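You operate a simulated robot arm through the tools that you are given. There is no shell and no other tool. Be economical: measure what you need, move in short steps, check, and stop when the job is done.

You run a simulated two-armed robot. Do the job below in one go: nothing can be reset, and whatever is moved stays where it is left.

JOB
Put the small blue bag on the top of the black table away on the upper shelf of the low rack. Then stack the tin marked "clips" from the top of the teal cabinet on top of the tin that says "rings". Then hold the white box on the top of the teal cabinet steady with one hand and open the white box lid with the other. Then open the right teal door, fetch the remote and set it on the upper shelf behind the right teal door and shut the door again. Then press the mode button two times. Then stack the grey box marked "36V" from the top of the grey table on top of the grey box labelled "24V". Then open the wooden door. Do these in the order given.

Only the result counts: the job must be done as asked and must still hold three seconds after the hand-in. Knocking over, shifting, dropping, spilling or breaking anything else fails it. A push-on lid holds only when it is set on centred and level and pressed home; a screw cap is set on level and turned clockwise until tight.

ROBOT AND FRAMES
Two 7-joint arms with two-finger parallel grippers on one trunk, on a base that drives. Base frame: it is fixed to the floor where the robot stands at the start and does not move with it; the origin is under the middle of the robot, x ahead of it, y to its left, z up; the surface under the hand at the start is at about z = 0.75. Units: m, degrees, N and s.
The left shoulder is at the start at [0.11, 0.169, 1.386], the right one opposite. With the tool pointing down near the work surface each hand reaches from about 0.4 to 0.72 m from the robot's upright axis, wherever it stands, measured 20 degrees to its own side. Places, roughly: grey box [-3, -4, 0.75]; mode button [-2.9, 1.8, 0.7]; orange tin, red tin, yellow tin [2.75, 0.75, 0.5]; remote (5x15x3 cm) [2.1, 2, 1]; right teal door [2.5, 0, 0.3]; small blue bag (13x10x9 cm) [0.5, 0.2, 0.8]; upper shelf behind the right teal door [2.7, 0, 0.3]; upper shelf of the low rack [-3.6, 1.9, 0.3]; white box [2.75, 1.25, 0.75]; white box lid [2.6, 1.2, 0.8]; wooden door [2.5, 0.2, 0.8]. Payload 1.57 kg a hand.
The TCP of each hand is the grasp point between the finger pads, 0.03 m short of the fingertips. In the tool frame z runs along the fingers and y along their closing line. The gripper opens to 0.08 m. The fingers are 0.017 m wide and 0.012 m thick; the gripper's body (0.04 by 0.082 m) begins 0.08 m behind the TCP.
Orientation is told as [roll, pitch, yaw] about the base's x, y, z axes, in that order, counted from this pose: with the fingers straight down and closing along the base's y, the tool's x points along the base's -x, its y along +y and its z along -z.

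CONTROLS
- The arms move only by the tool jog_arm. It takes "left_moves", "right_moves" or both (then of equal length, played together; a hand with none holds still); each is a list that holds one entry, the list of rows, each a list of 7 numbers: the opening, from 0 (shut) to 1 (fully open), then the shift along the tool's x, y, z in m, then the turn, a rotation vector about the tool's x, y, z in degrees. In form: [[[jaw, x, y, z, wx, wy, wz], ...]]. A call has 1 to 12 rows; each row is the pose to reach, as a shift and turn from the pose commanded when the call began, along the tool's axes at that moment. Rows are played at 5 a second. More than 0.05 m and 8.6 degrees between two rows, or a gripper value outside its range, and nothing of the call is played. Where a pose cannot be reached the arm comes as near as it can. A force on the tool above 40 N (or 10 N above the force at the start of the call, whichever is more), or a blocked arm, ends the call early, and 0.2 s more pass. Each finger travels about 0.072 m/s and halts on what it meets, pressing with about 30 N; the grip force reading is that of the motor and also rises with nothing between the fingers. The clock runs only during rows and for 0.2 s after the last one: add rows that repeat a pose to give the fingers time. The reply holds the time, the measured pose of the TCP, the force on the tool along the base axes, the opening and the grip force, in the units named above and with some noise, with the torque about the TCP (base axes, N m) and any sound that the robot's microphone picked up.
- Cameras (640 x 400 px; columns grow to the right, rows downward): "scene" is now at [0.1464, 0.0348, 1.5639]; the picture's right is [0.49, -0.87, 0.00], its down [-0.69, -0.39, -0.61] and it looks along [0.53, 0.30, -0.79] (base axes); focal length 290 px, centre (320, 200). "left" rides on the left gripper at [0.072, 0.007, -0.122] in its tool frame; the picture's right is [-0.09, 1.00, 0.00], its down [-0.84, -0.08, -0.54] and it looks along [-0.54, -0.05, 0.84] (tool axes); focal length 238 px, centre (320, 200). "right" rides on the right gripper at [0.072, -0.007, -0.122] in its tool frame; the picture's right is [0.09, 1.00, 0.00], its down [-0.84, 0.08, -0.54] and it looks along [-0.54, 0.05, 0.84] (tool axes); focal length 238 px, centre (320, 200). There is no depth. A picture from a camera that has moved, and an enlarged one, comes with that camera's place and axes in the base frame and with its lens.
- snapshot(camera): a new picture of that camera. The clock stands still meanwhile.
- raise_lower(by): slides the trunk up (or, below 0, down) by that many m; the arms and the scene camera ride with it, the base frame stays. It gives what a move gives, with no picture.
- steer(legs): drives the robot by 1 to 6 legs, each [ahead, left, turn to the left] in m, m and degrees, along the robot's own axes; the way and the turn of a leg run together, so that a leg with both is an arc; at most 1.5 m and 180 degrees a leg. The arms and the cameras ride along, it lands a little off, and it stops where it bumps. It gives what a move gives.
- turn_head(pan, tilt): turns the head with the scene camera to pan (to the left, within 86 degrees either way) and tilt (down, from -29 to 69), counted from straight ahead of the robot. It gives what a move gives.
- enlarge(camera, box): a new picture of the part [left, top, right, bottom] of that camera's present view, enlarged. The clock stands still meanwhile.
- job_done(): hands the job in; it is judged then, once.

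Work in short steps. Places have to be worked out from the pictures, the camera data and where the tool is seen: move nearer, look again, correct. Check each grasp and each placing, and mend what went wrong. You have 196 turns and 184 pictures in all, those below and enlarged ones among them. Open the grippers and draw the arms clear of the work before you hand the job in, unless the task says otherwise; then end with one line.

The tools are called after ">>>" as a command line: name --argument value ..., lists and objects as JSON in quotes. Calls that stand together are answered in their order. jog_arm: Moves the arms, as the interface text tells. Its arguments: {"type":"object","properties":{"left_moves":{"type":"array"},"right_moves":{"type":"array"}},"required":[]} The other tools are called the same way: raise_lower (by) slides the trunk up or down; steer (legs) drives the base; turn_head (pan, tilt) turns the head that bears the scene camera; snapshot (camera) takes a picture; enlarge (camera, box) takes an enlarged picture of a part of a camera's view; job_done () hands the job in.

At the start:

```text
time_s: 0.0
left_tool_pos: [0.5437, 0.493, 0.9208]
left_orientation: [-0.1, 0.0, 0.0]
left_force: [-0.4, 0.5, -0.3]
left_torque: [-0.01, 0.02, -0.03]
left_width: 0.0802
left_grip_force: 0.0
right_tool_pos: [0.7104, -0.0402, 1.0411]
right_orientation: [0.0, 0.0, 0.0]
right_force: [-0.5, 0.4, -0.6]
right_torque: [0.01, 0.0, 0.01]
right_width: 0.08
right_grip_force: 0.1
trunk travel left (down, up): [-0.7, 0.19]
robot x, y, heading: [-0.0035, -0.0027, 0.2]
head pan, tilt: [29.1, 52.6]
```

scene: 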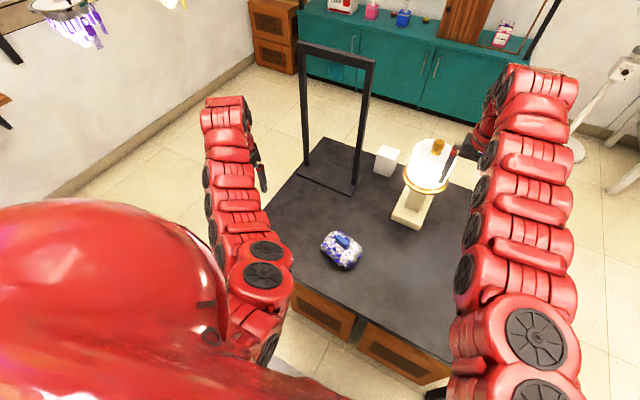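
right: 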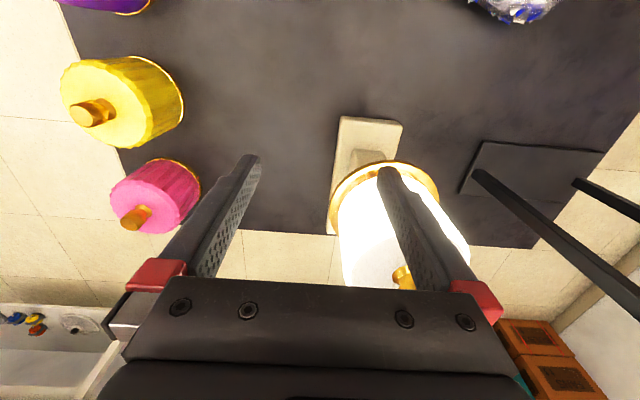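
left: 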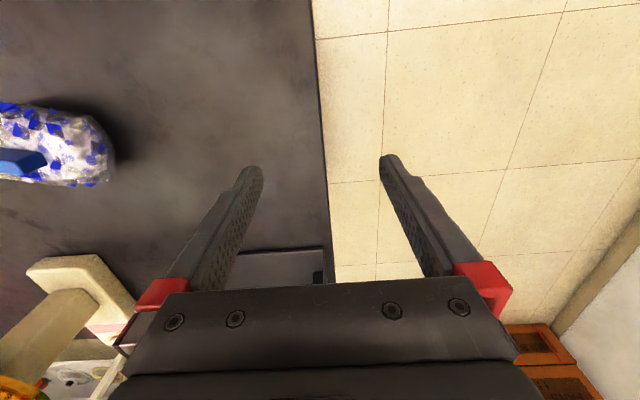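

The bag lies at about [0.53, 0.18]. I'll enlarge the view of it and survey the room.

>>> enlarge --camera "scene" --box '[260, 130, 480, 290]'

>>> turn_head --pan 20 --tilt 15

>>> snapshot --camera "scene"

>>> turn_head --pan 86 --tilt 20

>>> snapshot --camera "scene"

>>> turn_head --pan -70 --tilt 20

>>> snapshot --camera "scene"

```text
2.50 times, centred on (370, 210) of scene
camera zoom: at [0.1464, 0.0348, 1.5639], right [0.49, -0.87, 0.0], down [-0.69, -0.39, -0.61], along [0.53, 0.3, -0.79], focal length 725 px, centre (195, 175)
```

zoom: 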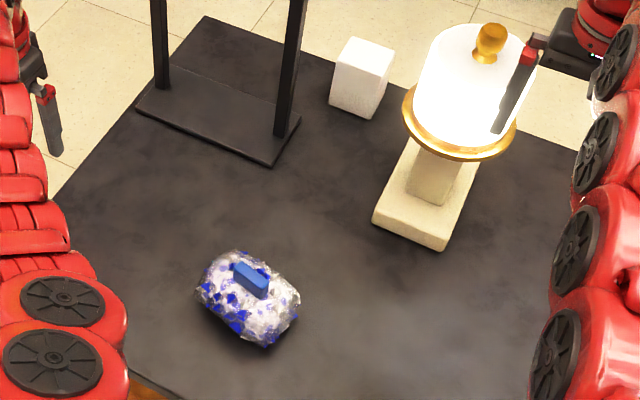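

```text
time_s: 1.0
left_tool_pos: [0.5431, 0.4934, 0.9217]
left_orientation: [0.0, 0.0, 0.0]
left_force: [0.1, 0.1, 0.2]
left_torque: [0.02, 0.01, -0.02]
left_width: 0.0797
left_grip_force: 0.0
right_tool_pos: [0.7101, -0.041, 1.0413]
right_orientation: [0.1, 0.0, 0.0]
right_force: [-0.1, 0.0, -0.2]
right_torque: [0.01, 0.06, -0.01]
right_width: 0.0801
right_grip_force: 0.0
trunk travel left (down, up): [-0.7, 0.19]
robot x, y, heading: [0.0035, -0.0034, -0.3]
head pan, tilt: [20.0, 15.0]
```

```text
179 pictures are left
camera scene: at [0.1691, 0.0305, 1.6209], right [0.34, -0.94, 0.0], down [-0.24, -0.09, -0.97], along [0.91, 0.33, -0.26], focal length 290 px, centre (320, 200)
```

scene: 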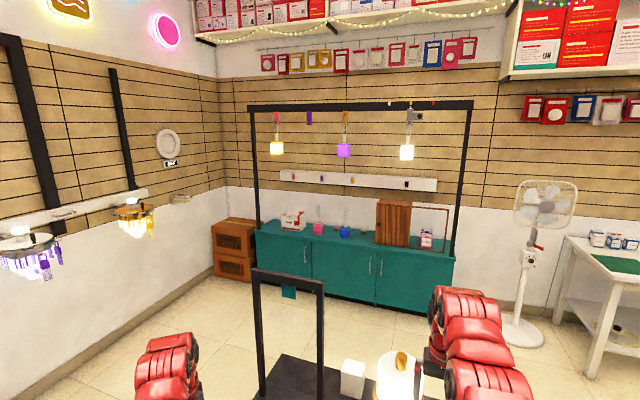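

```text
time_s: 2.4
left_tool_pos: [0.5426, 0.493, 0.9221]
left_orientation: [0.0, -0.1, 0.0]
left_force: [0.3, -0.2, -0.1]
left_torque: [0.01, 0.0, 0.02]
left_width: 0.0801
left_grip_force: 0.0
right_tool_pos: [0.7101, -0.0415, 1.0406]
right_orientation: [0.0, -0.1, -0.1]
right_force: [-0.5, -0.3, -0.1]
right_torque: [-0.02, 0.01, 0.02]
right_width: 0.0797
right_grip_force: 0.0
trunk travel left (down, up): [-0.7, 0.19]
robot x, y, heading: [0.0003, 0.0004, -0.2]
head pan, tilt: [85.9, 20.0]
```

```text
178 pictures are left
camera scene: at [0.088, 0.0914, 1.6129], right [1.0, -0.07, 0.0], down [-0.02, -0.34, -0.94], along [0.07, 0.94, -0.34], focal length 290 px, centre (320, 200)
```

scene: 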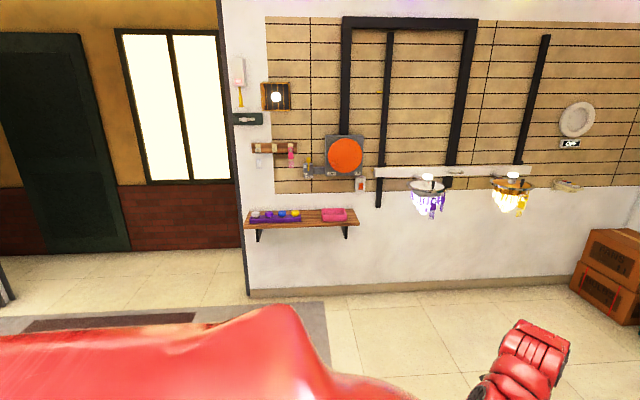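

```text
time_s: 4.8
left_tool_pos: [0.5423, 0.4934, 0.9219]
left_orientation: [0.0, 0.0, 0.0]
left_force: [-0.6, -0.1, 0.0]
left_torque: [-0.02, 0.01, 0.01]
left_width: 0.0798
left_grip_force: 0.1
right_tool_pos: [0.7101, -0.0405, 1.041]
right_orientation: [0.0, 0.0, 0.0]
right_force: [0.6, -1.0, 0.0]
right_torque: [-0.04, -0.03, -0.03]
right_width: 0.08
right_grip_force: 0.1
trunk travel left (down, up): [-0.7, 0.19]
robot x, y, heading: [0.0004, 0.0011, 0.1]
head pan, tilt: [-70.0, 20.0]
```

```text
177 pictures are left
camera scene: at [0.1132, -0.089, 1.6129], right [-0.94, -0.34, 0.0], down [-0.12, 0.32, -0.94], along [0.32, -0.88, -0.34], focal length 290 px, centre (320, 200)
```

scene: 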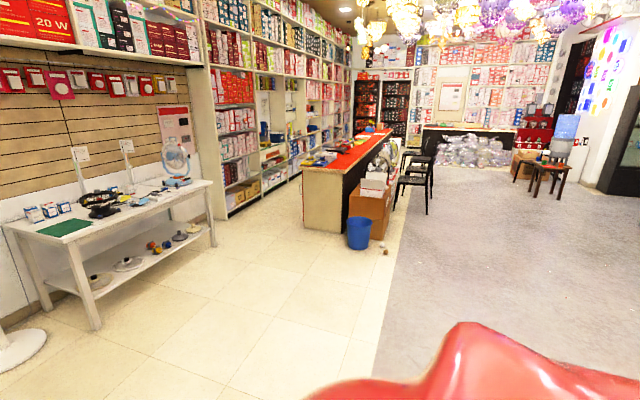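

The bag has a thin tab on top, running almost along y. I'll bring the left hand above it with the jaws turned to close across the tab.

>>> jog_arm --left_moves '[[[1, 0, -0.031, -0.003, 0, 0, -7.8], [1, 0, -0.062, -0.006, 0, 0, -15.6], [1, 0, -0.093, -0.01, 0, 0, -23.4], [1, 0, -0.124, -0.015, 0, 0, -31.2], [1, 0, -0.155, -0.02, 0, 0, -39], [1, 0, -0.186, -0.025, 0, 0, -46.8], [1, 0, -0.217, -0.028, 0, 0, -54.6], [1, 0, -0.248, -0.03, 0, 0, -62.4], [1, 0, -0.279, -0.03, 0, 0, -70.2], [1, 0.004, -0.311, -0.03, 0, 0, -78], [1, 0.004, -0.311, -0.03, 0, 0, -78]]]'

>>> snapshot --camera "left"

```text
time_s: 7.2
left_tool_pos: [0.4839, 0.0565, 0.8932]
left_orientation: [-0.7, 0.7, 78.2]
left_force: [0.3, 0.6, -0.2]
left_torque: [0.0, -0.01, 0.01]
left_width: 0.08
left_grip_force: 0.0
left hand out of reach, approached as far as the arm can: row 2, 3, 4, 5, 6, 7, 8, 9, 10, 11
right_tool_pos: [0.7105, -0.0414, 1.0409]
right_orientation: [0.0, -0.1, 0.0]
right_force: [0.2, -0.4, 0.0]
right_torque: [0.03, -0.01, 0.0]
right_width: 0.08
right_grip_force: 0.1
trunk travel left (down, up): [-0.7, 0.19]
robot x, y, heading: [-0.0003, -0.0007, -0.2]
head pan, tilt: [-70.0, 20.0]
```

```text
176 pictures are left
camera left: at [0.461, -0.0115, 1.0152], right [-0.96, 0.3, -0.01], down [0.24, 0.81, 0.53], along [0.17, 0.51, -0.85], focal length 238 px, centre (320, 200)
```

left: 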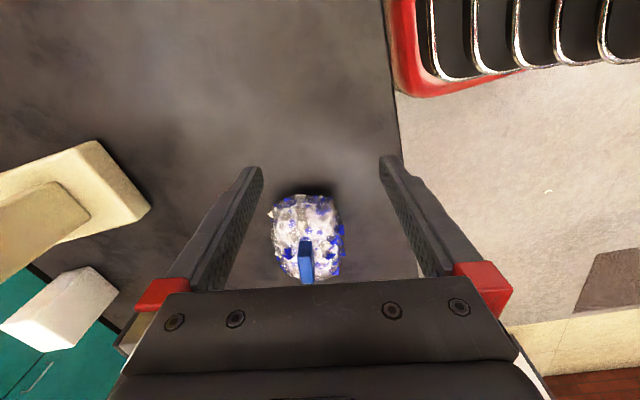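

The wrist couldn't hold that place and stopped short, though without contact. I'll test a small upward move to learn which pose the moves are counted from.

>>> jog_arm --left_moves '[[[1, 0, 0, -0.04, 0, 0, 0], [1, 0, 0, -0.06, 0, 0, 0]]]'

```text
time_s: 7.8
left_tool_pos: [0.4803, 0.0577, 0.8883]
left_orientation: [-0.3, 0.2, 78.0]
left_force: [0.2, 0.4, -0.3]
left_torque: [0.0, 0.0, -0.06]
left_width: 0.0799
left_grip_force: 0.1
left hand out of reach, approached as far as the arm can: row 1, 2
right_tool_pos: [0.7099, -0.0403, 1.0418]
right_orientation: [0.0, 0.0, 0.0]
right_force: [-0.2, -0.4, 0.1]
right_torque: [0.03, -0.02, 0.0]
right_width: 0.0802
right_grip_force: 0.0
trunk travel left (down, up): [-0.7, 0.19]
robot x, y, heading: [0.001, 0.0015, 0.2]
head pan, tilt: [-70.0, 20.0]
```

I'll rotate the hand back towards its first yaw while moving away, then try the opposite yaw, which is equal for a parallel jaw.

>>> jog_arm --left_moves '[[[1, -0.02, 0, 0, 0, 0, 7.8], [1, -0.04, 0, 0, 0, 0, 15.6], [1, -0.06, 0, 0, 0, 0, 23.4], [1, -0.08, 0, 0, 0, 0, 31.2], [1, -0.1, 0, 0, 0, 0, 39], [1, -0.12, 0, 0, 0, 0, 46.8], [1, -0.14, 0, 0, 0, 0, 54.6], [1, -0.16, 0, 0, 0, 0, 62.4], [1, -0.18, 0, 0, 0, 0, 70.2], [1, -0.2, 0, 0, 0, 0, 78], [1, -0.2, 0, 0, 0, 0, 78]]]'

```text
time_s: 10.2
left_tool_pos: [0.5223, 0.2531, 0.8858]
left_orientation: [0.0, -0.1, 0.0]
left_force: [-0.3, 0.4, -0.1]
left_torque: [-0.03, -0.01, 0.01]
left_width: 0.0801
left_grip_force: 0.1
right_tool_pos: [0.7096, -0.0405, 1.0417]
right_orientation: [0.0, 0.0, 0.1]
right_force: [1.0, -0.3, 0.0]
right_torque: [-0.02, -0.01, 0.0]
right_width: 0.0801
right_grip_force: 0.0
trunk travel left (down, up): [-0.7, 0.19]
robot x, y, heading: [0.0015, 0.0, 0.2]
head pan, tilt: [-70.0, 20.0]
```

Moves count from the actual pose. Now I try the opposite yaw (-100°) while going over the bag.

>>> jog_arm --left_moves '[[[1, 0, 0, -0.04, 0, 0, 8.4], [1, 0, 0, -0.07, 0, 0, 16.8], [1, 0, 0, -0.07, 0, 0, 25.2], [1, 0, -0.01, -0.07, 0, 0, 33.6], [1, 0, -0.02, -0.07, 0, 0, 42], [1, -0.01, -0.03, -0.07, 0, 0, 50.4], [1, -0.01, -0.04, -0.07, 0, 0, 58.8], [1, -0.016, -0.05, -0.07, 0, 0, 67.2], [1, -0.016, -0.06, -0.07, 0, 0, 75.6], [1, -0.016, -0.071, -0.07, 0, 0, 84], [1, -0.016, -0.071, -0.07, 0, 0, 92.4], [1, -0.016, -0.071, -0.07, 0, 0, 100.5]]]'

>>> snapshot --camera "left"

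```text
time_s: 12.8
left_tool_pos: [0.4782, 0.0573, 0.9039]
left_orientation: [1.5, -1.6, -99.9]
left_force: [0.3, 0.1, 0.4]
left_torque: [0.0, -0.01, -0.03]
left_width: 0.0801
left_grip_force: 0.1
left hand out of reach, approached as far as the arm can: row 1, 2, 3, 4, 5, 6, 7, 8, 9, 10, 11, 12
right_tool_pos: [0.7103, -0.041, 1.0419]
right_orientation: [-0.1, 0.1, 0.0]
right_force: [0.5, 0.2, -0.7]
right_torque: [0.03, 0.02, -0.02]
right_width: 0.08
right_grip_force: 0.1
trunk travel left (down, up): [-0.7, 0.19]
robot x, y, heading: [0.0015, -0.0001, 0.1]
head pan, tilt: [-70.0, 20.0]
```

```text
175 pictures are left
camera left: at [0.4943, 0.1307, 1.0233], right [0.96, -0.26, 0.03], down [-0.23, -0.79, 0.56], along [-0.12, -0.55, -0.83], focal length 238 px, centre (320, 200)
```

left: 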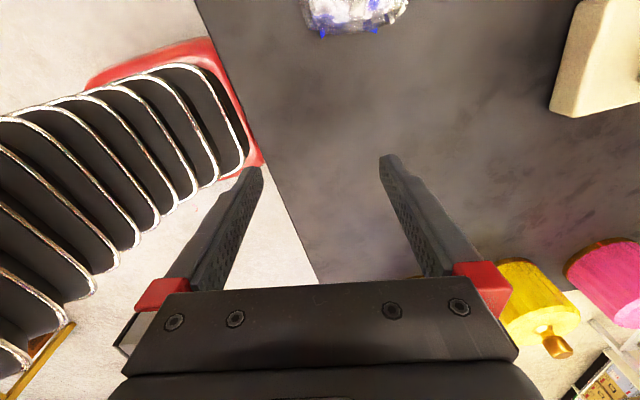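

Both yaws stalled at the same spot, so the arm is too folded close in. Raising the trunk will give it room. I'll also aim the head at the bag.

>>> raise_lower --by 0.15

>>> turn_head --pan 20 --tilt 60

>>> snapshot --camera "scene"

```text
time_s: 14.6
left_tool_pos: [0.478, 0.0583, 1.0536]
left_orientation: [1.6, -1.6, -99.8]
left_force: [-0.3, -0.1, -1.1]
left_torque: [0.01, 0.01, -0.02]
left_width: 0.0798
left_grip_force: 0.1
right_tool_pos: [0.7104, -0.0395, 1.1916]
right_orientation: [0.0, 0.0, -0.1]
right_force: [-0.3, 0.2, -0.3]
right_torque: [0.04, 0.03, 0.02]
right_width: 0.0803
right_grip_force: 0.1
trunk travel left (down, up): [-0.85, 0.04]
robot x, y, heading: [-0.0007, -0.0002, -0.1]
head pan, tilt: [-70.0, 20.0]
```

```text
time_s: 16.2
left_tool_pos: [0.4778, 0.0588, 1.0537]
left_orientation: [1.6, -1.6, -99.8]
left_force: [-0.6, 0.5, -0.3]
left_torque: [0.0, -0.01, 0.02]
left_width: 0.0802
left_grip_force: 0.0
right_tool_pos: [0.7093, -0.0417, 1.1911]
right_orientation: [0.0, 0.0, -0.1]
right_force: [0.0, -0.3, 0.5]
right_torque: [0.02, 0.02, 0.03]
right_width: 0.0797
right_grip_force: 0.1
trunk travel left (down, up): [-0.85, 0.04]
robot x, y, heading: [-0.003, 0.0016, 0.2]
head pan, tilt: [20.0, 60.0]
```

```text
174 pictures are left
camera scene: at [0.144, 0.0212, 1.7047], right [0.34, -0.94, 0.0], down [-0.81, -0.3, -0.5], along [0.47, 0.17, -0.87], focal length 290 px, centre (320, 200)
```

scene: 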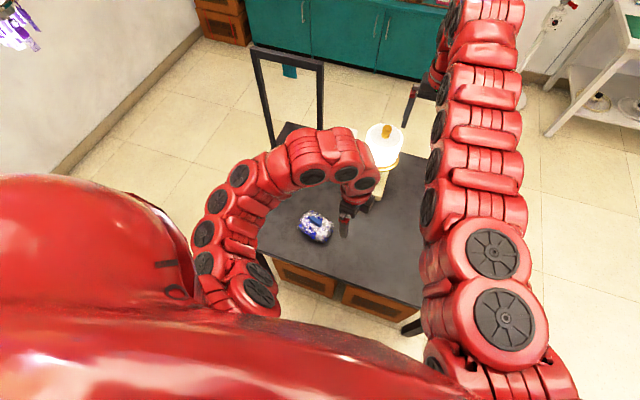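

The bag is undisturbed. I move the left hand over it at about z 0.97.

>>> jog_arm --left_moves '[[[1, 0.03, 0.01, 0.02, 0.3, -0.5, 0], [1, 0.06, 0.02, 0.04, 0.6, -0.9, 0], [1, 0.09, 0.03, 0.06, 1, -1.4, 0], [1, 0.132, 0.038, 0.08, 1.3, -1.85, 0], [1, 0.132, 0.038, 0.08, 1.3, -1.85, 0]]]'

>>> snapshot --camera "left"

```text
time_s: 17.4
left_tool_pos: [0.5416, 0.1806, 0.9698]
left_orientation: [0.4, -3.4, -99.8]
left_force: [-0.9, 0.0, 0.0]
left_torque: [0.01, 0.01, -0.05]
left_width: 0.0802
left_grip_force: 0.0
right_tool_pos: [0.7098, -0.041, 1.1926]
right_orientation: [0.0, 0.0, 0.0]
right_force: [-0.1, -0.6, 0.1]
right_torque: [0.02, 0.01, 0.01]
right_width: 0.0801
right_grip_force: 0.0
trunk travel left (down, up): [-0.85, 0.04]
robot x, y, heading: [0.0001, -0.0024, -0.2]
head pan, tilt: [20.0, 60.0]
```

```text
173 pictures are left
camera left: at [0.5603, 0.2557, 1.0875], right [0.97, -0.26, 0.01], down [-0.22, -0.78, 0.59], along [-0.14, -0.57, -0.81], focal length 238 px, centre (320, 200)
```

left: 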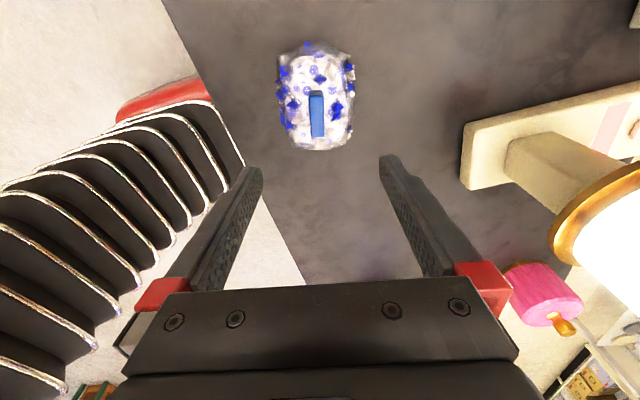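

The tab is right below the hand and aligned with it. I level the tool and go down to z 0.875 for a side look.

>>> jog_arm --left_moves '[[[1, 0, 0, 0.03, 0.2, 1.7, 0], [1, 0, 0, 0.06, 0.4, 3.4, 0], [1, 0, 0, 0.095, 0.4, 3.4, 0], [1, 0, 0, 0.095, 0.4, 3.4, 0]]]'

>>> snapshot --camera "left"

>>> enlarge --camera "scene" --box '[270, 160, 400, 260]'

```text
time_s: 18.4
left_tool_pos: [0.5399, 0.1745, 0.8755]
left_orientation: [-0.1, 0.0, -99.9]
left_force: [-0.7, 0.9, 0.1]
left_torque: [0.01, 0.02, -0.01]
left_width: 0.0799
left_grip_force: 0.0
right_tool_pos: [0.7102, -0.0412, 1.1903]
right_orientation: [0.0, 0.0, 0.0]
right_force: [0.3, 0.9, -1.0]
right_torque: [0.0, -0.04, 0.0]
right_width: 0.0801
right_grip_force: 0.1
trunk travel left (down, up): [-0.85, 0.04]
robot x, y, heading: [0.0038, 0.0008, -0.1]
head pan, tilt: [20.0, 60.0]
```

```text
172 pictures are left
camera left: at [0.5591, 0.2427, 0.9967], right [0.97, -0.26, 0.0], down [-0.22, -0.81, 0.54], along [-0.14, -0.52, -0.84], focal length 238 px, centre (320, 200)
```

left: 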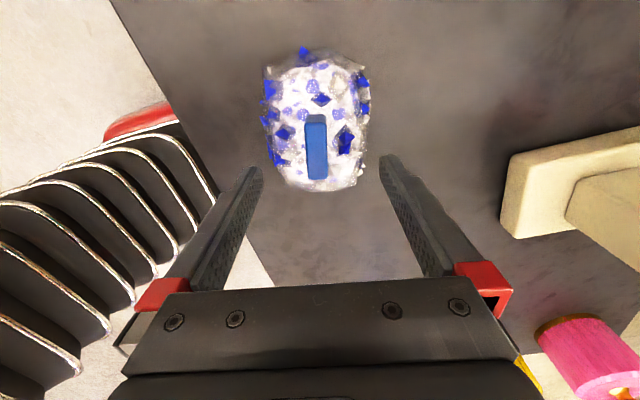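

```text
4.00 times, centred on (335, 210) of scene
camera zoom: at [0.1439, 0.0213, 1.7047], right [0.34, -0.94, 0.0], down [-0.81, -0.3, -0.5], along [0.47, 0.17, -0.87], focal length 1159 px, centre (260, 160)
```

zoom: 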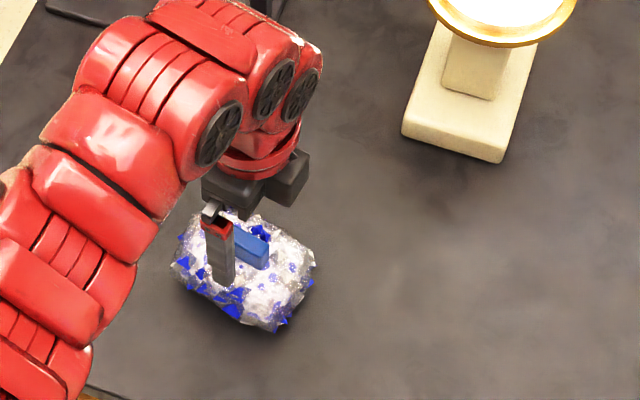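

I go down about 3 cm more and close on the tab.

>>> jog_arm --left_moves '[[[1, 0.007, 0, 0.015, 0, 0, 0], [1, 0.007, 0, 0.03, 0, 0, 0], [0.5, 0.007, 0, 0.03, 0, 0, 0], [0, 0.007, 0, 0.03, 0, 0, 0], [0, 0.007, 0, 0.03, 0, 0, 0], [0, 0.007, 0, 0.03, 0, 0, 0], [0, 0.007, 0, 0.03, 0, 0, 0]]]'

>>> snapshot --camera "left"

```text
time_s: 20.0
left_tool_pos: [0.5411, 0.1805, 0.8464]
left_orientation: [-0.1, 0.0, -99.8]
left_force: [-0.1, 0.3, -0.7]
left_torque: [0.03, -0.02, 0.02]
left_width: 0.0155
left_grip_force: 30.1
right_tool_pos: [0.71, -0.0411, 1.192]
right_orientation: [0.1, 0.0, 0.0]
right_force: [-0.4, 0.3, -0.1]
right_torque: [-0.02, -0.03, -0.01]
right_width: 0.0799
right_grip_force: 0.0
trunk travel left (down, up): [-0.85, 0.04]
robot x, y, heading: [0.0002, -0.0011, 0.3]
head pan, tilt: [20.0, 60.0]
```

```text
170 pictures are left
camera left: at [0.5603, 0.249, 0.9674], right [0.97, -0.26, 0.0], down [-0.22, -0.81, 0.54], along [-0.14, -0.52, -0.84], focal length 238 px, centre (320, 200)
```

left: 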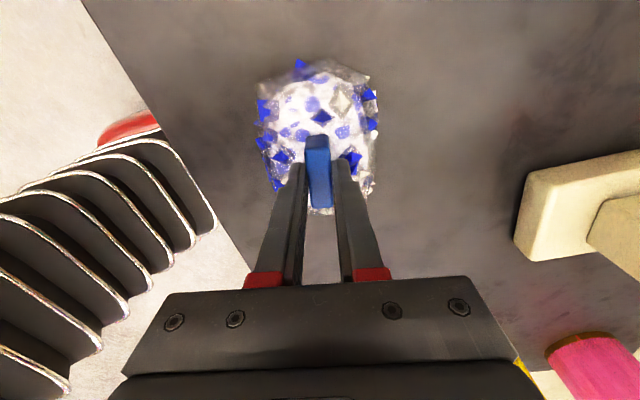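

The tab is held at 15 mm. Now a slow lift.

>>> jog_arm --left_moves '[[[0, 0, 0, -0.015, 0, 0, 0], [0, 0, 0, -0.035, 0, 0, 0], [0, 0, 0, -0.06, 0, 0, 0], [0, 0, 0, -0.085, 0, 0, 0], [0, 0, 0, -0.11, 0, 0, 0], [0, 0, 0, -0.11, 0, 0, 0]]]'

>>> snapshot --camera "left"

>>> snapshot --camera "scene"

```text
time_s: 21.4
left_tool_pos: [0.5419, 0.1796, 0.9568]
left_orientation: [-0.1, -0.1, -99.8]
left_force: [-0.4, -0.3, -0.8]
left_torque: [-0.01, 0.03, -0.03]
left_width: 0.0153
left_grip_force: 29.9
right_tool_pos: [0.7126, -0.0398, 1.1915]
right_orientation: [-0.1, 0.1, 0.0]
right_force: [-1.1, 0.1, 0.2]
right_torque: [0.0, 0.0, -0.01]
right_width: 0.0799
right_grip_force: 0.1
trunk travel left (down, up): [-0.85, 0.04]
robot x, y, heading: [-0.0051, 0.0021, -0.1]
head pan, tilt: [20.0, 60.0]
```

```text
169 pictures are left
camera left: at [0.5611, 0.249, 1.0776], right [0.97, -0.26, 0.0], down [-0.22, -0.81, 0.54], along [-0.14, -0.52, -0.84], focal length 238 px, centre (320, 200)
```

left: 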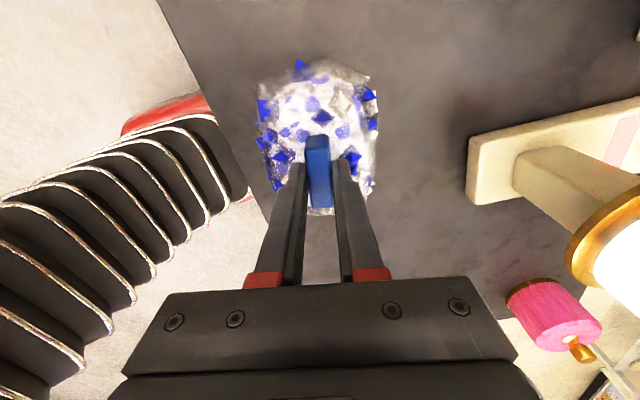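

```text
168 pictures are left
camera scene: at [0.1442, 0.0214, 1.7047], right [0.34, -0.94, 0.0], down [-0.81, -0.3, -0.5], along [0.47, 0.17, -0.87], focal length 290 px, centre (320, 200)
```

scene: 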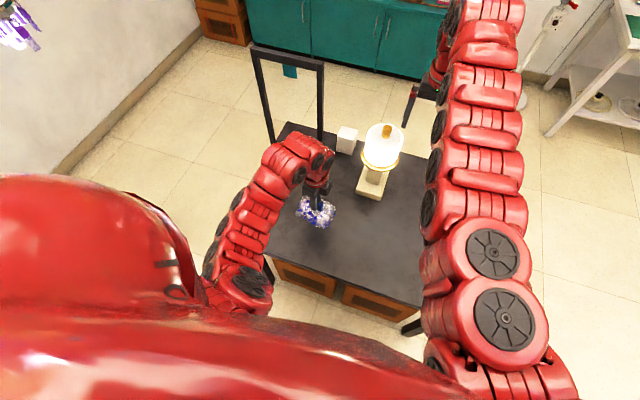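

The bag is lifted clear. I back away from the table, turn left and look for the low rack.

>>> steer --legs '[[-0.6, 0, 0], [0, 0, 150]]'

>>> turn_head --pan 0 --tilt 20

>>> snapshot --camera "scene"

```text
time_s: 30.9
left_tool_pos: [-1.1566, 0.1198, 0.9564]
left_orientation: [-0.1, -0.1, 49.6]
left_force: [0.6, -1.0, -1.4]
left_torque: [0.0, 0.0, 0.01]
left_width: 0.0151
left_grip_force: 30.2
right_tool_pos: [-1.1882, 0.396, 1.1919]
right_orientation: [0.0, 0.0, 149.4]
right_force: [-0.3, -0.4, 1.4]
right_torque: [0.0, 0.01, 0.02]
right_width: 0.0797
right_grip_force: 0.2
trunk travel left (down, up): [-0.85, 0.04]
robot x, y, heading: [-0.5969, -0.0028, 149.5]
head pan, tilt: [20.0, 60.0]
```

```text
time_s: 32.0
left_tool_pos: [-1.1562, 0.12, 0.9564]
left_orientation: [-0.2, 0.0, 49.6]
left_force: [0.0, 0.5, -0.4]
left_torque: [0.0, 0.0, -0.01]
left_width: 0.0153
left_grip_force: 29.6
right_tool_pos: [-1.1887, 0.3959, 1.1922]
right_orientation: [0.1, -0.1, 149.3]
right_force: [0.5, -0.4, -0.5]
right_torque: [-0.01, -0.03, 0.03]
right_width: 0.08
right_grip_force: 0.1
trunk travel left (down, up): [-0.85, 0.04]
robot x, y, heading: [-0.5976, -0.0009, 149.3]
head pan, tilt: [0.0, 20.0]
```

```text
167 pictures are left
camera scene: at [-0.7466, 0.0862, 1.7627], right [0.51, 0.86, 0.0], down [0.3, -0.17, -0.94], along [-0.81, 0.48, -0.34], focal length 290 px, centre (320, 200)
```

scene: 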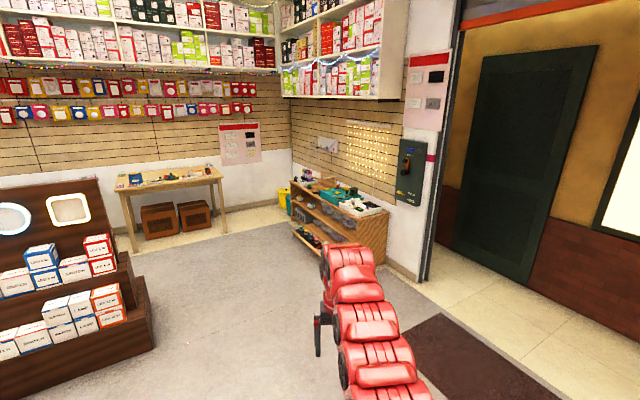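

The low rack stands by the back wall. I zoom in on it.

>>> enlarge --camera "scene" --box '[270, 160, 420, 280]'

```text
3.33 times, centred on (345, 220) of scene
camera zoom: at [-0.7466, 0.0862, 1.7627], right [0.51, 0.86, 0.0], down [0.3, -0.17, -0.94], along [-0.81, 0.48, -0.34], focal length 966 px, centre (237, 133)
```

zoom: 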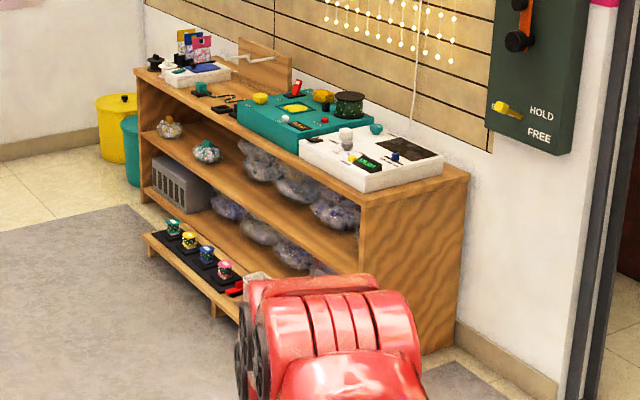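

The shelf gap is only about 25 cm, so the tool must enter tilted with the tab running into the rack. I go back to the black table to set the bag down at yaw 0 and regrasp it tilted.

>>> steer --legs '[[0, 0, -149.5], [0.58, 0, 0]]'

>>> jog_arm --left_moves '[[[0, 0, 0.005, 0, 0, 0, -8.3], [0, 0, 0.01, 0, 0, 0, -16.6], [0, 0, 0.015, 0, 0, 0, -25], [0, 0, 0.02, 0, 0, 0, -33.3], [0, 0, 0.025, 0, 0, 0, -41.6], [0, 0, 0.03, 0, 0, 0, -50], [0, 0, 0.035, 0, 0, 0, -58.3], [0, 0, 0.04, 0, 0, 0, -66.6], [0, 0, 0.045, 0, 0, 0, -75], [0, 0, 0.05, 0, 0, 0, -83.3], [0, 0, 0.055, 0, 0, 0, -91.6], [0, 0, 0.06, 0, 0, 0, -99.9]]]'

>>> snapshot --camera "left"

```text
time_s: 41.5
left_tool_pos: [0.5227, 0.182, 0.9549]
left_orientation: [-0.1, 0.0, -99.7]
left_force: [0.2, -0.8, -0.3]
left_torque: [0.03, 0.0, -0.03]
left_width: 0.0153
left_grip_force: 30.4
right_tool_pos: [0.6915, -0.0386, 1.1923]
right_orientation: [0.0, 0.0, 0.1]
right_force: [-0.7, -0.9, 0.7]
right_torque: [-0.02, 0.01, -0.01]
right_width: 0.0798
right_grip_force: 0.1
trunk travel left (down, up): [-0.85, 0.04]
robot x, y, heading: [-0.0167, 0.0018, 0.1]
head pan, tilt: [0.0, 20.0]
```

```text
time_s: 44.1
left_tool_pos: [0.582, 0.1717, 0.9557]
left_orientation: [0.0, 0.0, 0.3]
left_force: [0.0, -0.7, -1.1]
left_torque: [-0.02, 0.0, -0.02]
left_width: 0.0152
left_grip_force: 30.1
right_tool_pos: [0.6931, -0.0403, 1.1923]
right_orientation: [0.0, -0.1, 0.1]
right_force: [0.8, 0.1, -0.2]
right_torque: [0.02, 0.02, 0.03]
right_width: 0.0801
right_grip_force: 0.0
trunk travel left (down, up): [-0.85, 0.04]
robot x, y, heading: [-0.0182, 0.0029, -0.0]
head pan, tilt: [0.0, 20.0]
```

```text
165 pictures are left
camera left: at [0.5115, 0.1769, 1.0772], right [0.09, 1.0, 0.0], down [0.84, -0.07, 0.54], along [0.54, -0.05, -0.84], focal length 238 px, centre (320, 200)
```

left: 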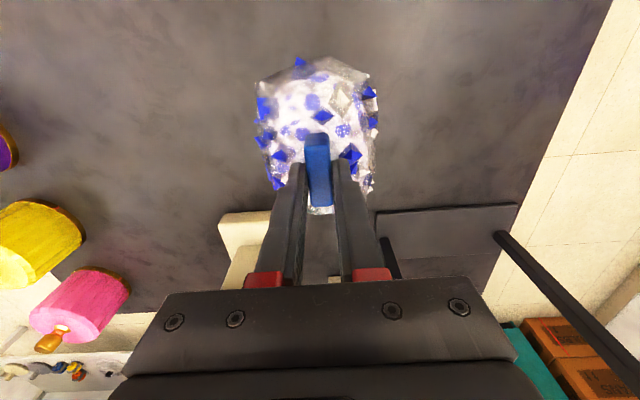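

Clear of the lamp base. I set the bag down and open.

>>> jog_arm --left_moves '[[[0, 0, 0, 0.04, 0, 0, 0], [0, 0, 0, 0.08, 0, 0, 0], [0, 0, 0, 0.1, 0, 0, 0], [0, 0, 0, 0.108, 0, 0, 0], [0, 0, 0, 0.108, 0, 0, 0], [0.6, 0, 0, 0.108, 0, 0, 0], [0.6, 0, 0, 0.108, 0, 0, 0], [0.6, 0, 0, 0.108, 0, 0, 0], [0.6, 0, 0, 0.108, 0, 0, 0]]]'

>>> snapshot --camera "left"

```text
time_s: 46.1
left_tool_pos: [0.5821, 0.1722, 0.848]
left_orientation: [0.0, 0.1, 0.2]
left_force: [-0.9, 0.1, 0.8]
left_torque: [0.0, 0.01, 0.0]
left_width: 0.048
left_grip_force: 0.1
right_tool_pos: [0.6929, -0.0388, 1.1924]
right_orientation: [0.0, -0.1, 0.1]
right_force: [0.3, 0.2, 0.9]
right_torque: [-0.03, -0.02, 0.02]
right_width: 0.0801
right_grip_force: 0.2
trunk travel left (down, up): [-0.85, 0.04]
robot x, y, heading: [-0.018, -0.0017, 0.2]
head pan, tilt: [0.0, 20.0]
```

```text
164 pictures are left
camera left: at [0.5107, 0.1773, 0.9694], right [0.09, 1.0, 0.0], down [0.84, -0.07, 0.54], along [0.54, -0.05, -0.84], focal length 238 px, centre (320, 200)
```

left: 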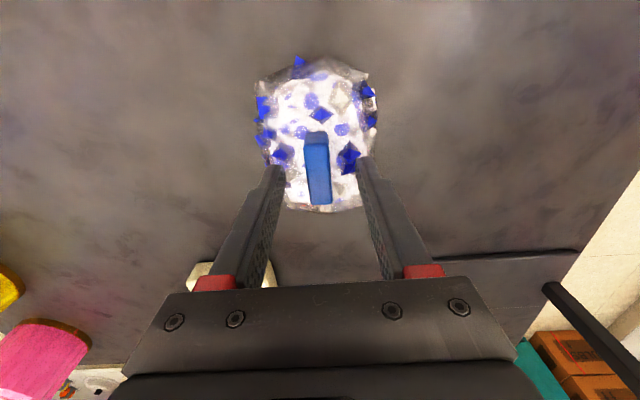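

Released cleanly. I tilt the tool by 50° about its closing axis, so the fingers point forward and down, lower it slightly and look.

>>> jog_arm --left_moves '[[[0.6, 0, 0, 0, 0, -8.4, 0], [0.6, 0, 0, 0, 0, -16.8, 0], [0.6, 0, 0, 0, 0, -25.2, 0], [0.6, 0, 0, 0, 0, -33.6, 0], [0.6, 0, 0, 0, 0, -42, 0], [0.6, 0, 0, 0.006, 0, -50, 0], [0.6, 0, 0, 0.012, 0, -50, 0], [0.6, 0, 0, 0.012, 0, -50, 0]]]'

>>> snapshot --camera "left"

>>> turn_head --pan 15 --tilt 60

>>> snapshot --camera "scene"

```text
time_s: 47.9
left_tool_pos: [0.5826, 0.172, 0.8357]
left_orientation: [0.0, -50.0, 0.3]
left_force: [-0.6, -0.1, 0.1]
left_torque: [-0.05, -0.01, 0.0]
left_width: 0.0481
left_grip_force: 0.0
right_tool_pos: [0.6925, -0.0399, 1.192]
right_orientation: [-0.1, 0.0, 0.1]
right_force: [0.2, 0.0, -0.4]
right_torque: [0.01, -0.02, 0.0]
right_width: 0.0797
right_grip_force: 0.1
trunk travel left (down, up): [-0.85, 0.04]
robot x, y, heading: [-0.0175, 0.0017, 0.3]
head pan, tilt: [0.0, 20.0]
```

```text
163 pictures are left
camera left: at [0.4436, 0.1769, 0.859], right [0.06, 1.0, 0.07], down [0.12, -0.08, 0.99], along [0.99, -0.05, -0.13], focal length 238 px, centre (320, 200)
```

left: 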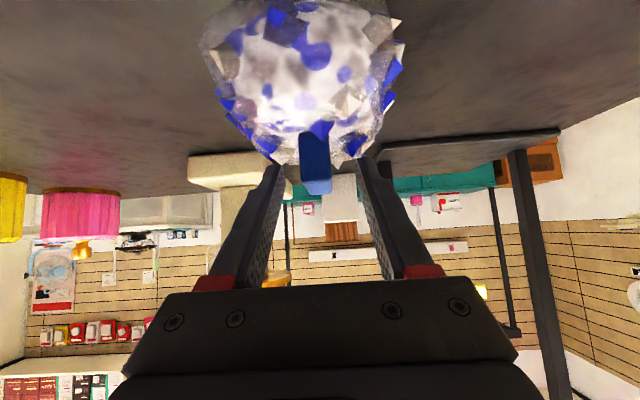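

```text
time_s: 49.0
left_tool_pos: [0.5827, 0.1725, 0.8366]
left_orientation: [0.0, -49.9, 0.3]
left_force: [-0.6, -0.1, -0.2]
left_torque: [0.0, -0.01, -0.02]
left_width: 0.048
left_grip_force: 0.0
right_tool_pos: [0.6929, -0.04, 1.192]
right_orientation: [0.0, 0.0, 0.1]
right_force: [-0.8, -0.2, 0.4]
right_torque: [0.0, -0.01, 0.03]
right_width: 0.0804
right_grip_force: 0.0
trunk travel left (down, up): [-0.85, 0.04]
robot x, y, heading: [-0.0197, -0.0005, 0.2]
head pan, tilt: [15.0, 60.0]
```

```text
162 pictures are left
camera scene: at [0.1283, 0.0167, 1.7048], right [0.26, -0.97, 0.0], down [-0.84, -0.23, -0.5], along [0.48, 0.13, -0.87], focal length 290 px, centre (320, 200)
```

scene: 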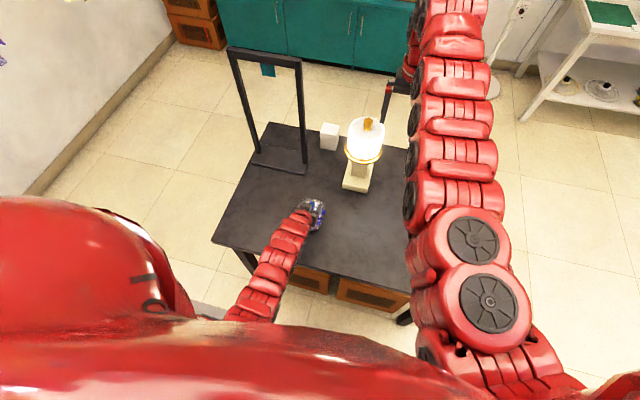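

The tab spans roughly z 0.81 to 0.835. I lower by 5 mm more, grip and lift a little.

>>> jog_arm --left_moves '[[[0.6, 0.0038, 0, 0.0032, 0, 0, 0], [0.3, 0.0038, 0, 0.0032, 0, 0, 0], [0, 0.0038, 0, 0.0032, 0, 0, 0], [0, 0.0038, 0, 0.0032, 0, 0, 0], [0, 0.0038, 0, 0.0032, 0, 0, 0], [0, 0.0038, 0, 0.0032, 0, 0, 0], [0, -0.011, 0, -0.01, 0, 0, 0], [0, -0.03, 0, -0.026, 0, 0, 0], [0, -0.06, 0, -0.052, 0, 0, 0], [0, -0.09, 0, -0.076, 0, 0, 0], [0, -0.09, 0, -0.076, 0, 0, 0]]]'

>>> snapshot --camera "left"

>>> enlarge --camera "scene" --box '[240, 160, 370, 280]'

```text
time_s: 51.4
left_tool_pos: [0.5818, 0.1732, 0.9541]
left_orientation: [0.0, -49.9, 0.4]
left_force: [0.5, -0.3, -0.9]
left_torque: [0.01, 0.0, 0.01]
left_width: 0.0155
left_grip_force: 30.3
right_tool_pos: [0.6931, -0.0396, 1.1908]
right_orientation: [0.0, 0.1, 0.1]
right_force: [0.4, -0.3, -0.1]
right_torque: [0.0, -0.03, 0.0]
right_width: 0.0799
right_grip_force: 0.1
trunk travel left (down, up): [-0.85, 0.04]
robot x, y, heading: [-0.0184, 0.0025, 0.0]
head pan, tilt: [15.0, 60.0]
```

```text
161 pictures are left
camera left: at [0.4433, 0.1772, 0.9772], right [0.06, 1.0, 0.07], down [0.12, -0.08, 0.99], along [0.99, -0.05, -0.13], focal length 238 px, centre (320, 200)
```

left: 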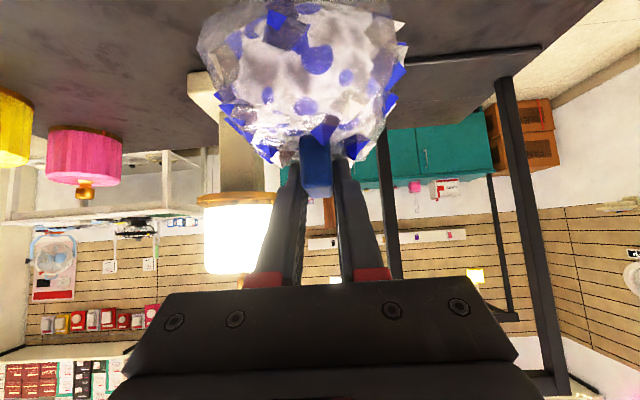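

```text
3.33 times, centred on (305, 220) of scene
camera zoom: at [0.1283, 0.0167, 1.7047], right [0.26, -0.97, 0.0], down [-0.84, -0.23, -0.5], along [0.48, 0.13, -0.87], focal length 966 px, centre (370, 133)
```

zoom: 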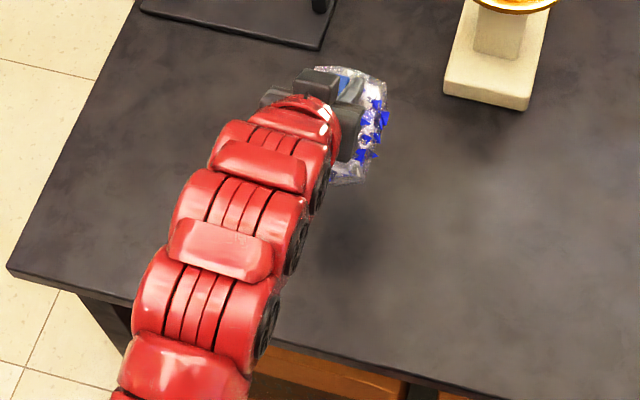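

The bag hangs level in a tilted grip. I drive towards the rack.

>>> steer --legs '[[-0.6, 0, 0], [0, 0, 163], [1.4, 0, 0], [1.2, 0, 0], [0, 0, -73]]'

>>> turn_head --pan 10 --tilt 45

>>> snapshot --camera "scene"

>>> snapshot --camera "left"

```text
time_s: 76.8
left_tool_pos: [-3.2363, 1.4284, 0.9547]
left_orientation: [-0.1, -50.0, 88.4]
left_force: [-0.1, 0.6, -0.9]
left_torque: [-0.02, 0.01, 0.0]
left_width: 0.0152
left_grip_force: 29.5
right_tool_pos: [-3.0208, 1.5335, 1.192]
right_orientation: [0.0, 0.0, 88.2]
right_force: [-0.1, 0.1, 0.2]
right_torque: [0.05, 0.0, 0.0]
right_width: 0.0803
right_grip_force: 0.0
trunk travel left (down, up): [-0.85, 0.04]
robot x, y, heading: [-3.0865, 0.8245, 88.1]
head pan, tilt: [15.0, 60.0]
```

```text
time_s: 77.6
left_tool_pos: [-3.2356, 1.4301, 0.9539]
left_orientation: [0.0, -49.9, 88.3]
left_force: [0.7, -0.8, -1.3]
left_torque: [0.0, 0.01, 0.02]
left_width: 0.0155
left_grip_force: 30.0
right_tool_pos: [-3.0218, 1.5329, 1.192]
right_orientation: [0.0, 0.0, 88.2]
right_force: [0.4, 0.3, -0.2]
right_torque: [0.0, 0.01, 0.01]
right_width: 0.0803
right_grip_force: 0.0
trunk travel left (down, up): [-0.85, 0.04]
robot x, y, heading: [-3.0819, 0.8274, 88.2]
head pan, tilt: [10.0, 45.0]
```

```text
159 pictures are left
camera scene: at [-3.0925, 0.984, 1.7241], right [0.99, 0.14, 0.0], down [0.1, -0.7, -0.71], along [-0.1, 0.7, -0.71], focal length 290 px, centre (320, 200)
```

scene: 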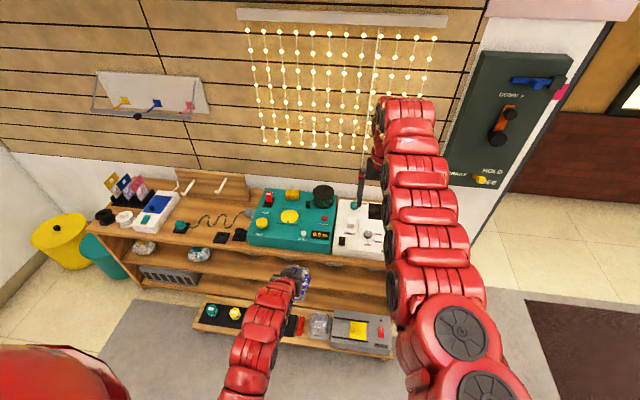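

```text
158 pictures are left
camera left: at [-3.2458, 1.2896, 0.977], right [-0.99, 0.09, 0.07], down [0.08, 0.12, 0.99], along [0.08, 0.99, -0.13], focal length 238 px, centre (320, 200)
```

left: 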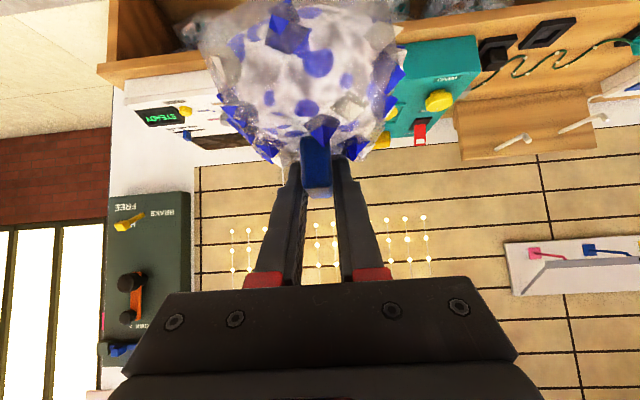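

I see the rack below. I zoom in on the upper shelf.

>>> enlarge --camera "scene" --box '[70, 200, 410, 370]'

```text
1.88 times, centred on (240, 285) of scene
camera zoom: at [-3.0925, 0.984, 1.7241], right [0.99, 0.14, 0.0], down [0.1, -0.7, -0.71], along [-0.1, 0.7, -0.71], focal length 546 px, centre (471, 40)
```

zoom: 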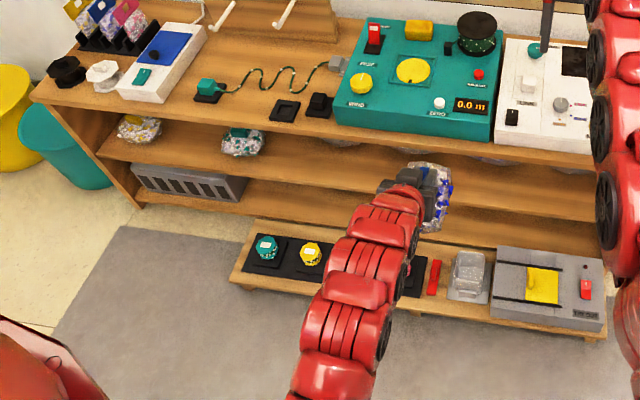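

The free front strip of the upper shelf is near x -3.62, right of the two small bags, at shelf z of about 0.37. I tuck the right arm to the side, shift left and lower the trunk.

>>> jog_arm --right_moves '[[[0.5, 0.017, -0.042, -0.008, 0, 0, 0], [0.5, 0.034, -0.084, -0.016, 0, 0, 0], [0.5, 0.05, -0.125, -0.025, 0, 0, 0], [0.5, 0.067, -0.167, -0.033, 0, 0, 0], [0.5, 0.084, -0.21, -0.042, 0, 0, 0], [0.5, 0.1, -0.25, -0.05, 0, 0, 0], [0.5, 0.117, -0.292, -0.058, 0, 0, 0], [0.5, 0.134, -0.334, -0.067, 0, 0, 0], [0.5, 0.15, -0.375, -0.075, 0, 0, 0], [0.5, 0.167, -0.417, -0.084, 0, 0, 0], [0.5, 0.184, -0.46, -0.092, 0, 0, 0], [0.5, 0.2, -0.5, -0.1, 0, 0, 0]]]'

>>> steer --legs '[[0, 0.33, 2]]'

>>> raise_lower --by -0.4

>>> snapshot --camera "left"

>>> snapshot --camera "scene"

```text
time_s: 80.2
left_tool_pos: [-3.2329, 1.4293, 0.9559]
left_orientation: [0.1, -50.0, 88.2]
left_force: [0.0, -0.3, -1.3]
left_torque: [-0.01, 0.03, 0.0]
left_width: 0.0156
left_grip_force: 29.5
right_tool_pos: [-2.5226, 1.3167, 1.2859]
right_orientation: [0.0, 0.0, 88.3]
right_force: [0.0, -0.2, 0.8]
right_torque: [0.0, 0.04, -0.01]
right_width: 0.0397
right_grip_force: 0.1
right hand out of reach, approached as far as the arm can: row 6, 7, 8, 11, 12
trunk travel left (down, up): [-0.85, 0.04]
robot x, y, heading: [-3.086, 0.8248, 88.1]
head pan, tilt: [10.0, 45.0]
```

```text
time_s: 82.4
left_tool_pos: [-3.5856, 1.4297, 0.9541]
left_orientation: [0.1, -49.9, 90.2]
left_force: [0.1, 0.5, -2.0]
left_torque: [0.01, -0.01, 0.02]
left_width: 0.0154
left_grip_force: 29.9
right_tool_pos: [-2.8714, 1.3414, 1.2861]
right_orientation: [-0.1, -0.1, 90.0]
right_force: [-0.5, 0.3, 0.2]
right_torque: [0.02, 0.01, 0.0]
right_width: 0.0402
right_grip_force: 0.0
trunk travel left (down, up): [-0.85, 0.04]
robot x, y, heading: [-3.4156, 0.8288, 90.2]
head pan, tilt: [10.0, 45.0]
```

```text
time_s: 86.2
left_tool_pos: [-3.5854, 1.4297, 0.5542]
left_orientation: [0.0, -49.9, 90.2]
left_force: [-0.2, 0.1, -1.2]
left_torque: [0.01, 0.03, 0.0]
left_width: 0.0154
left_grip_force: 29.7
right_tool_pos: [-2.8723, 1.3414, 0.8869]
right_orientation: [-0.1, -0.2, 90.0]
right_force: [0.3, -0.8, -0.2]
right_torque: [-0.01, 0.01, 0.02]
right_width: 0.0401
right_grip_force: 0.0
trunk travel left (down, up): [-0.45, 0.44]
robot x, y, heading: [-3.4128, 0.8275, 90.1]
head pan, tilt: [10.0, 45.0]
```

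```text
156 pictures are left
camera left: at [-3.5916, 1.289, 0.5771], right [-1.0, 0.06, 0.07], down [0.08, 0.12, 0.99], along [0.05, 0.99, -0.13], focal length 238 px, centre (320, 200)
```

left: 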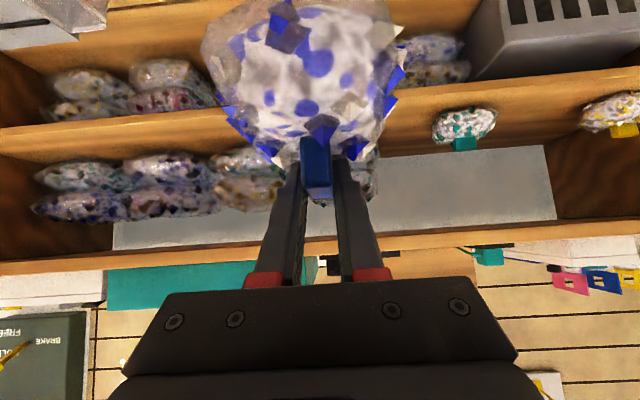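

```text
155 pictures are left
camera scene: at [-3.4285, 0.9885, 1.3242], right [0.98, 0.17, 0.0], down [0.12, -0.7, -0.71], along [-0.12, 0.7, -0.71], focal length 290 px, centre (320, 200)
```

scene: 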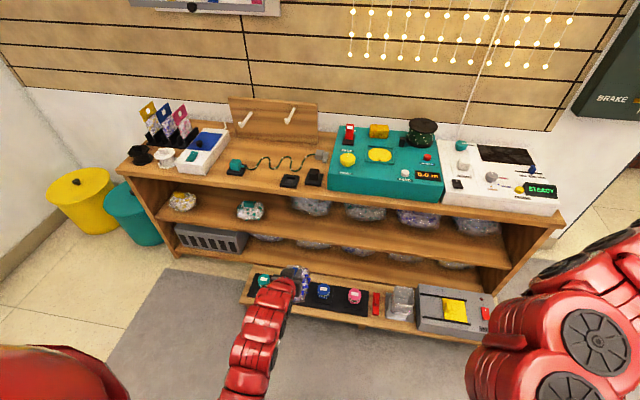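

I need the shelf height and the gap more exactly, so I enlarge both views.

>>> enlarge --camera "left" --box '[340, 30, 640, 220]'

>>> enlarge --camera "scene" --box '[150, 160, 350, 290]'

```text
2.11 times, centred on (490, 125) of left
camera zoom: at [-3.5916, 1.289, 0.5771], right [-1.0, 0.06, 0.07], down [0.08, 0.12, 0.99], along [0.05, 0.99, -0.13], focal length 502 px, centre (-38, 358)
```

zoom: 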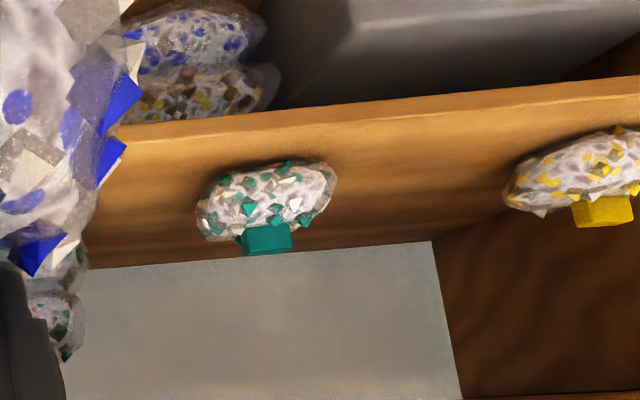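

```text
3.08 times, centred on (250, 225) of scene
camera zoom: at [-3.4285, 0.9885, 1.3242], right [0.98, 0.17, 0.0], down [0.12, -0.7, -0.71], along [-0.12, 0.7, -0.71], focal length 892 px, centre (535, 123)
```

zoom: 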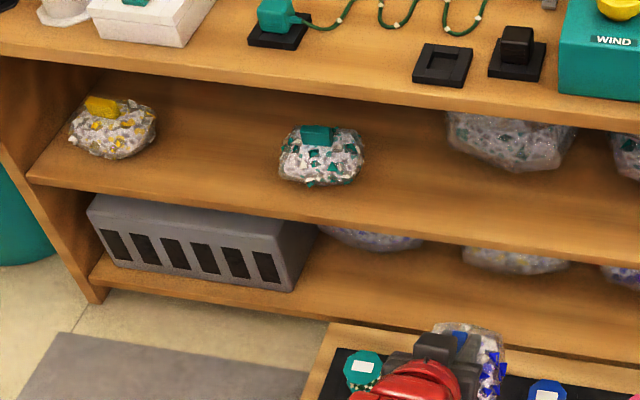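

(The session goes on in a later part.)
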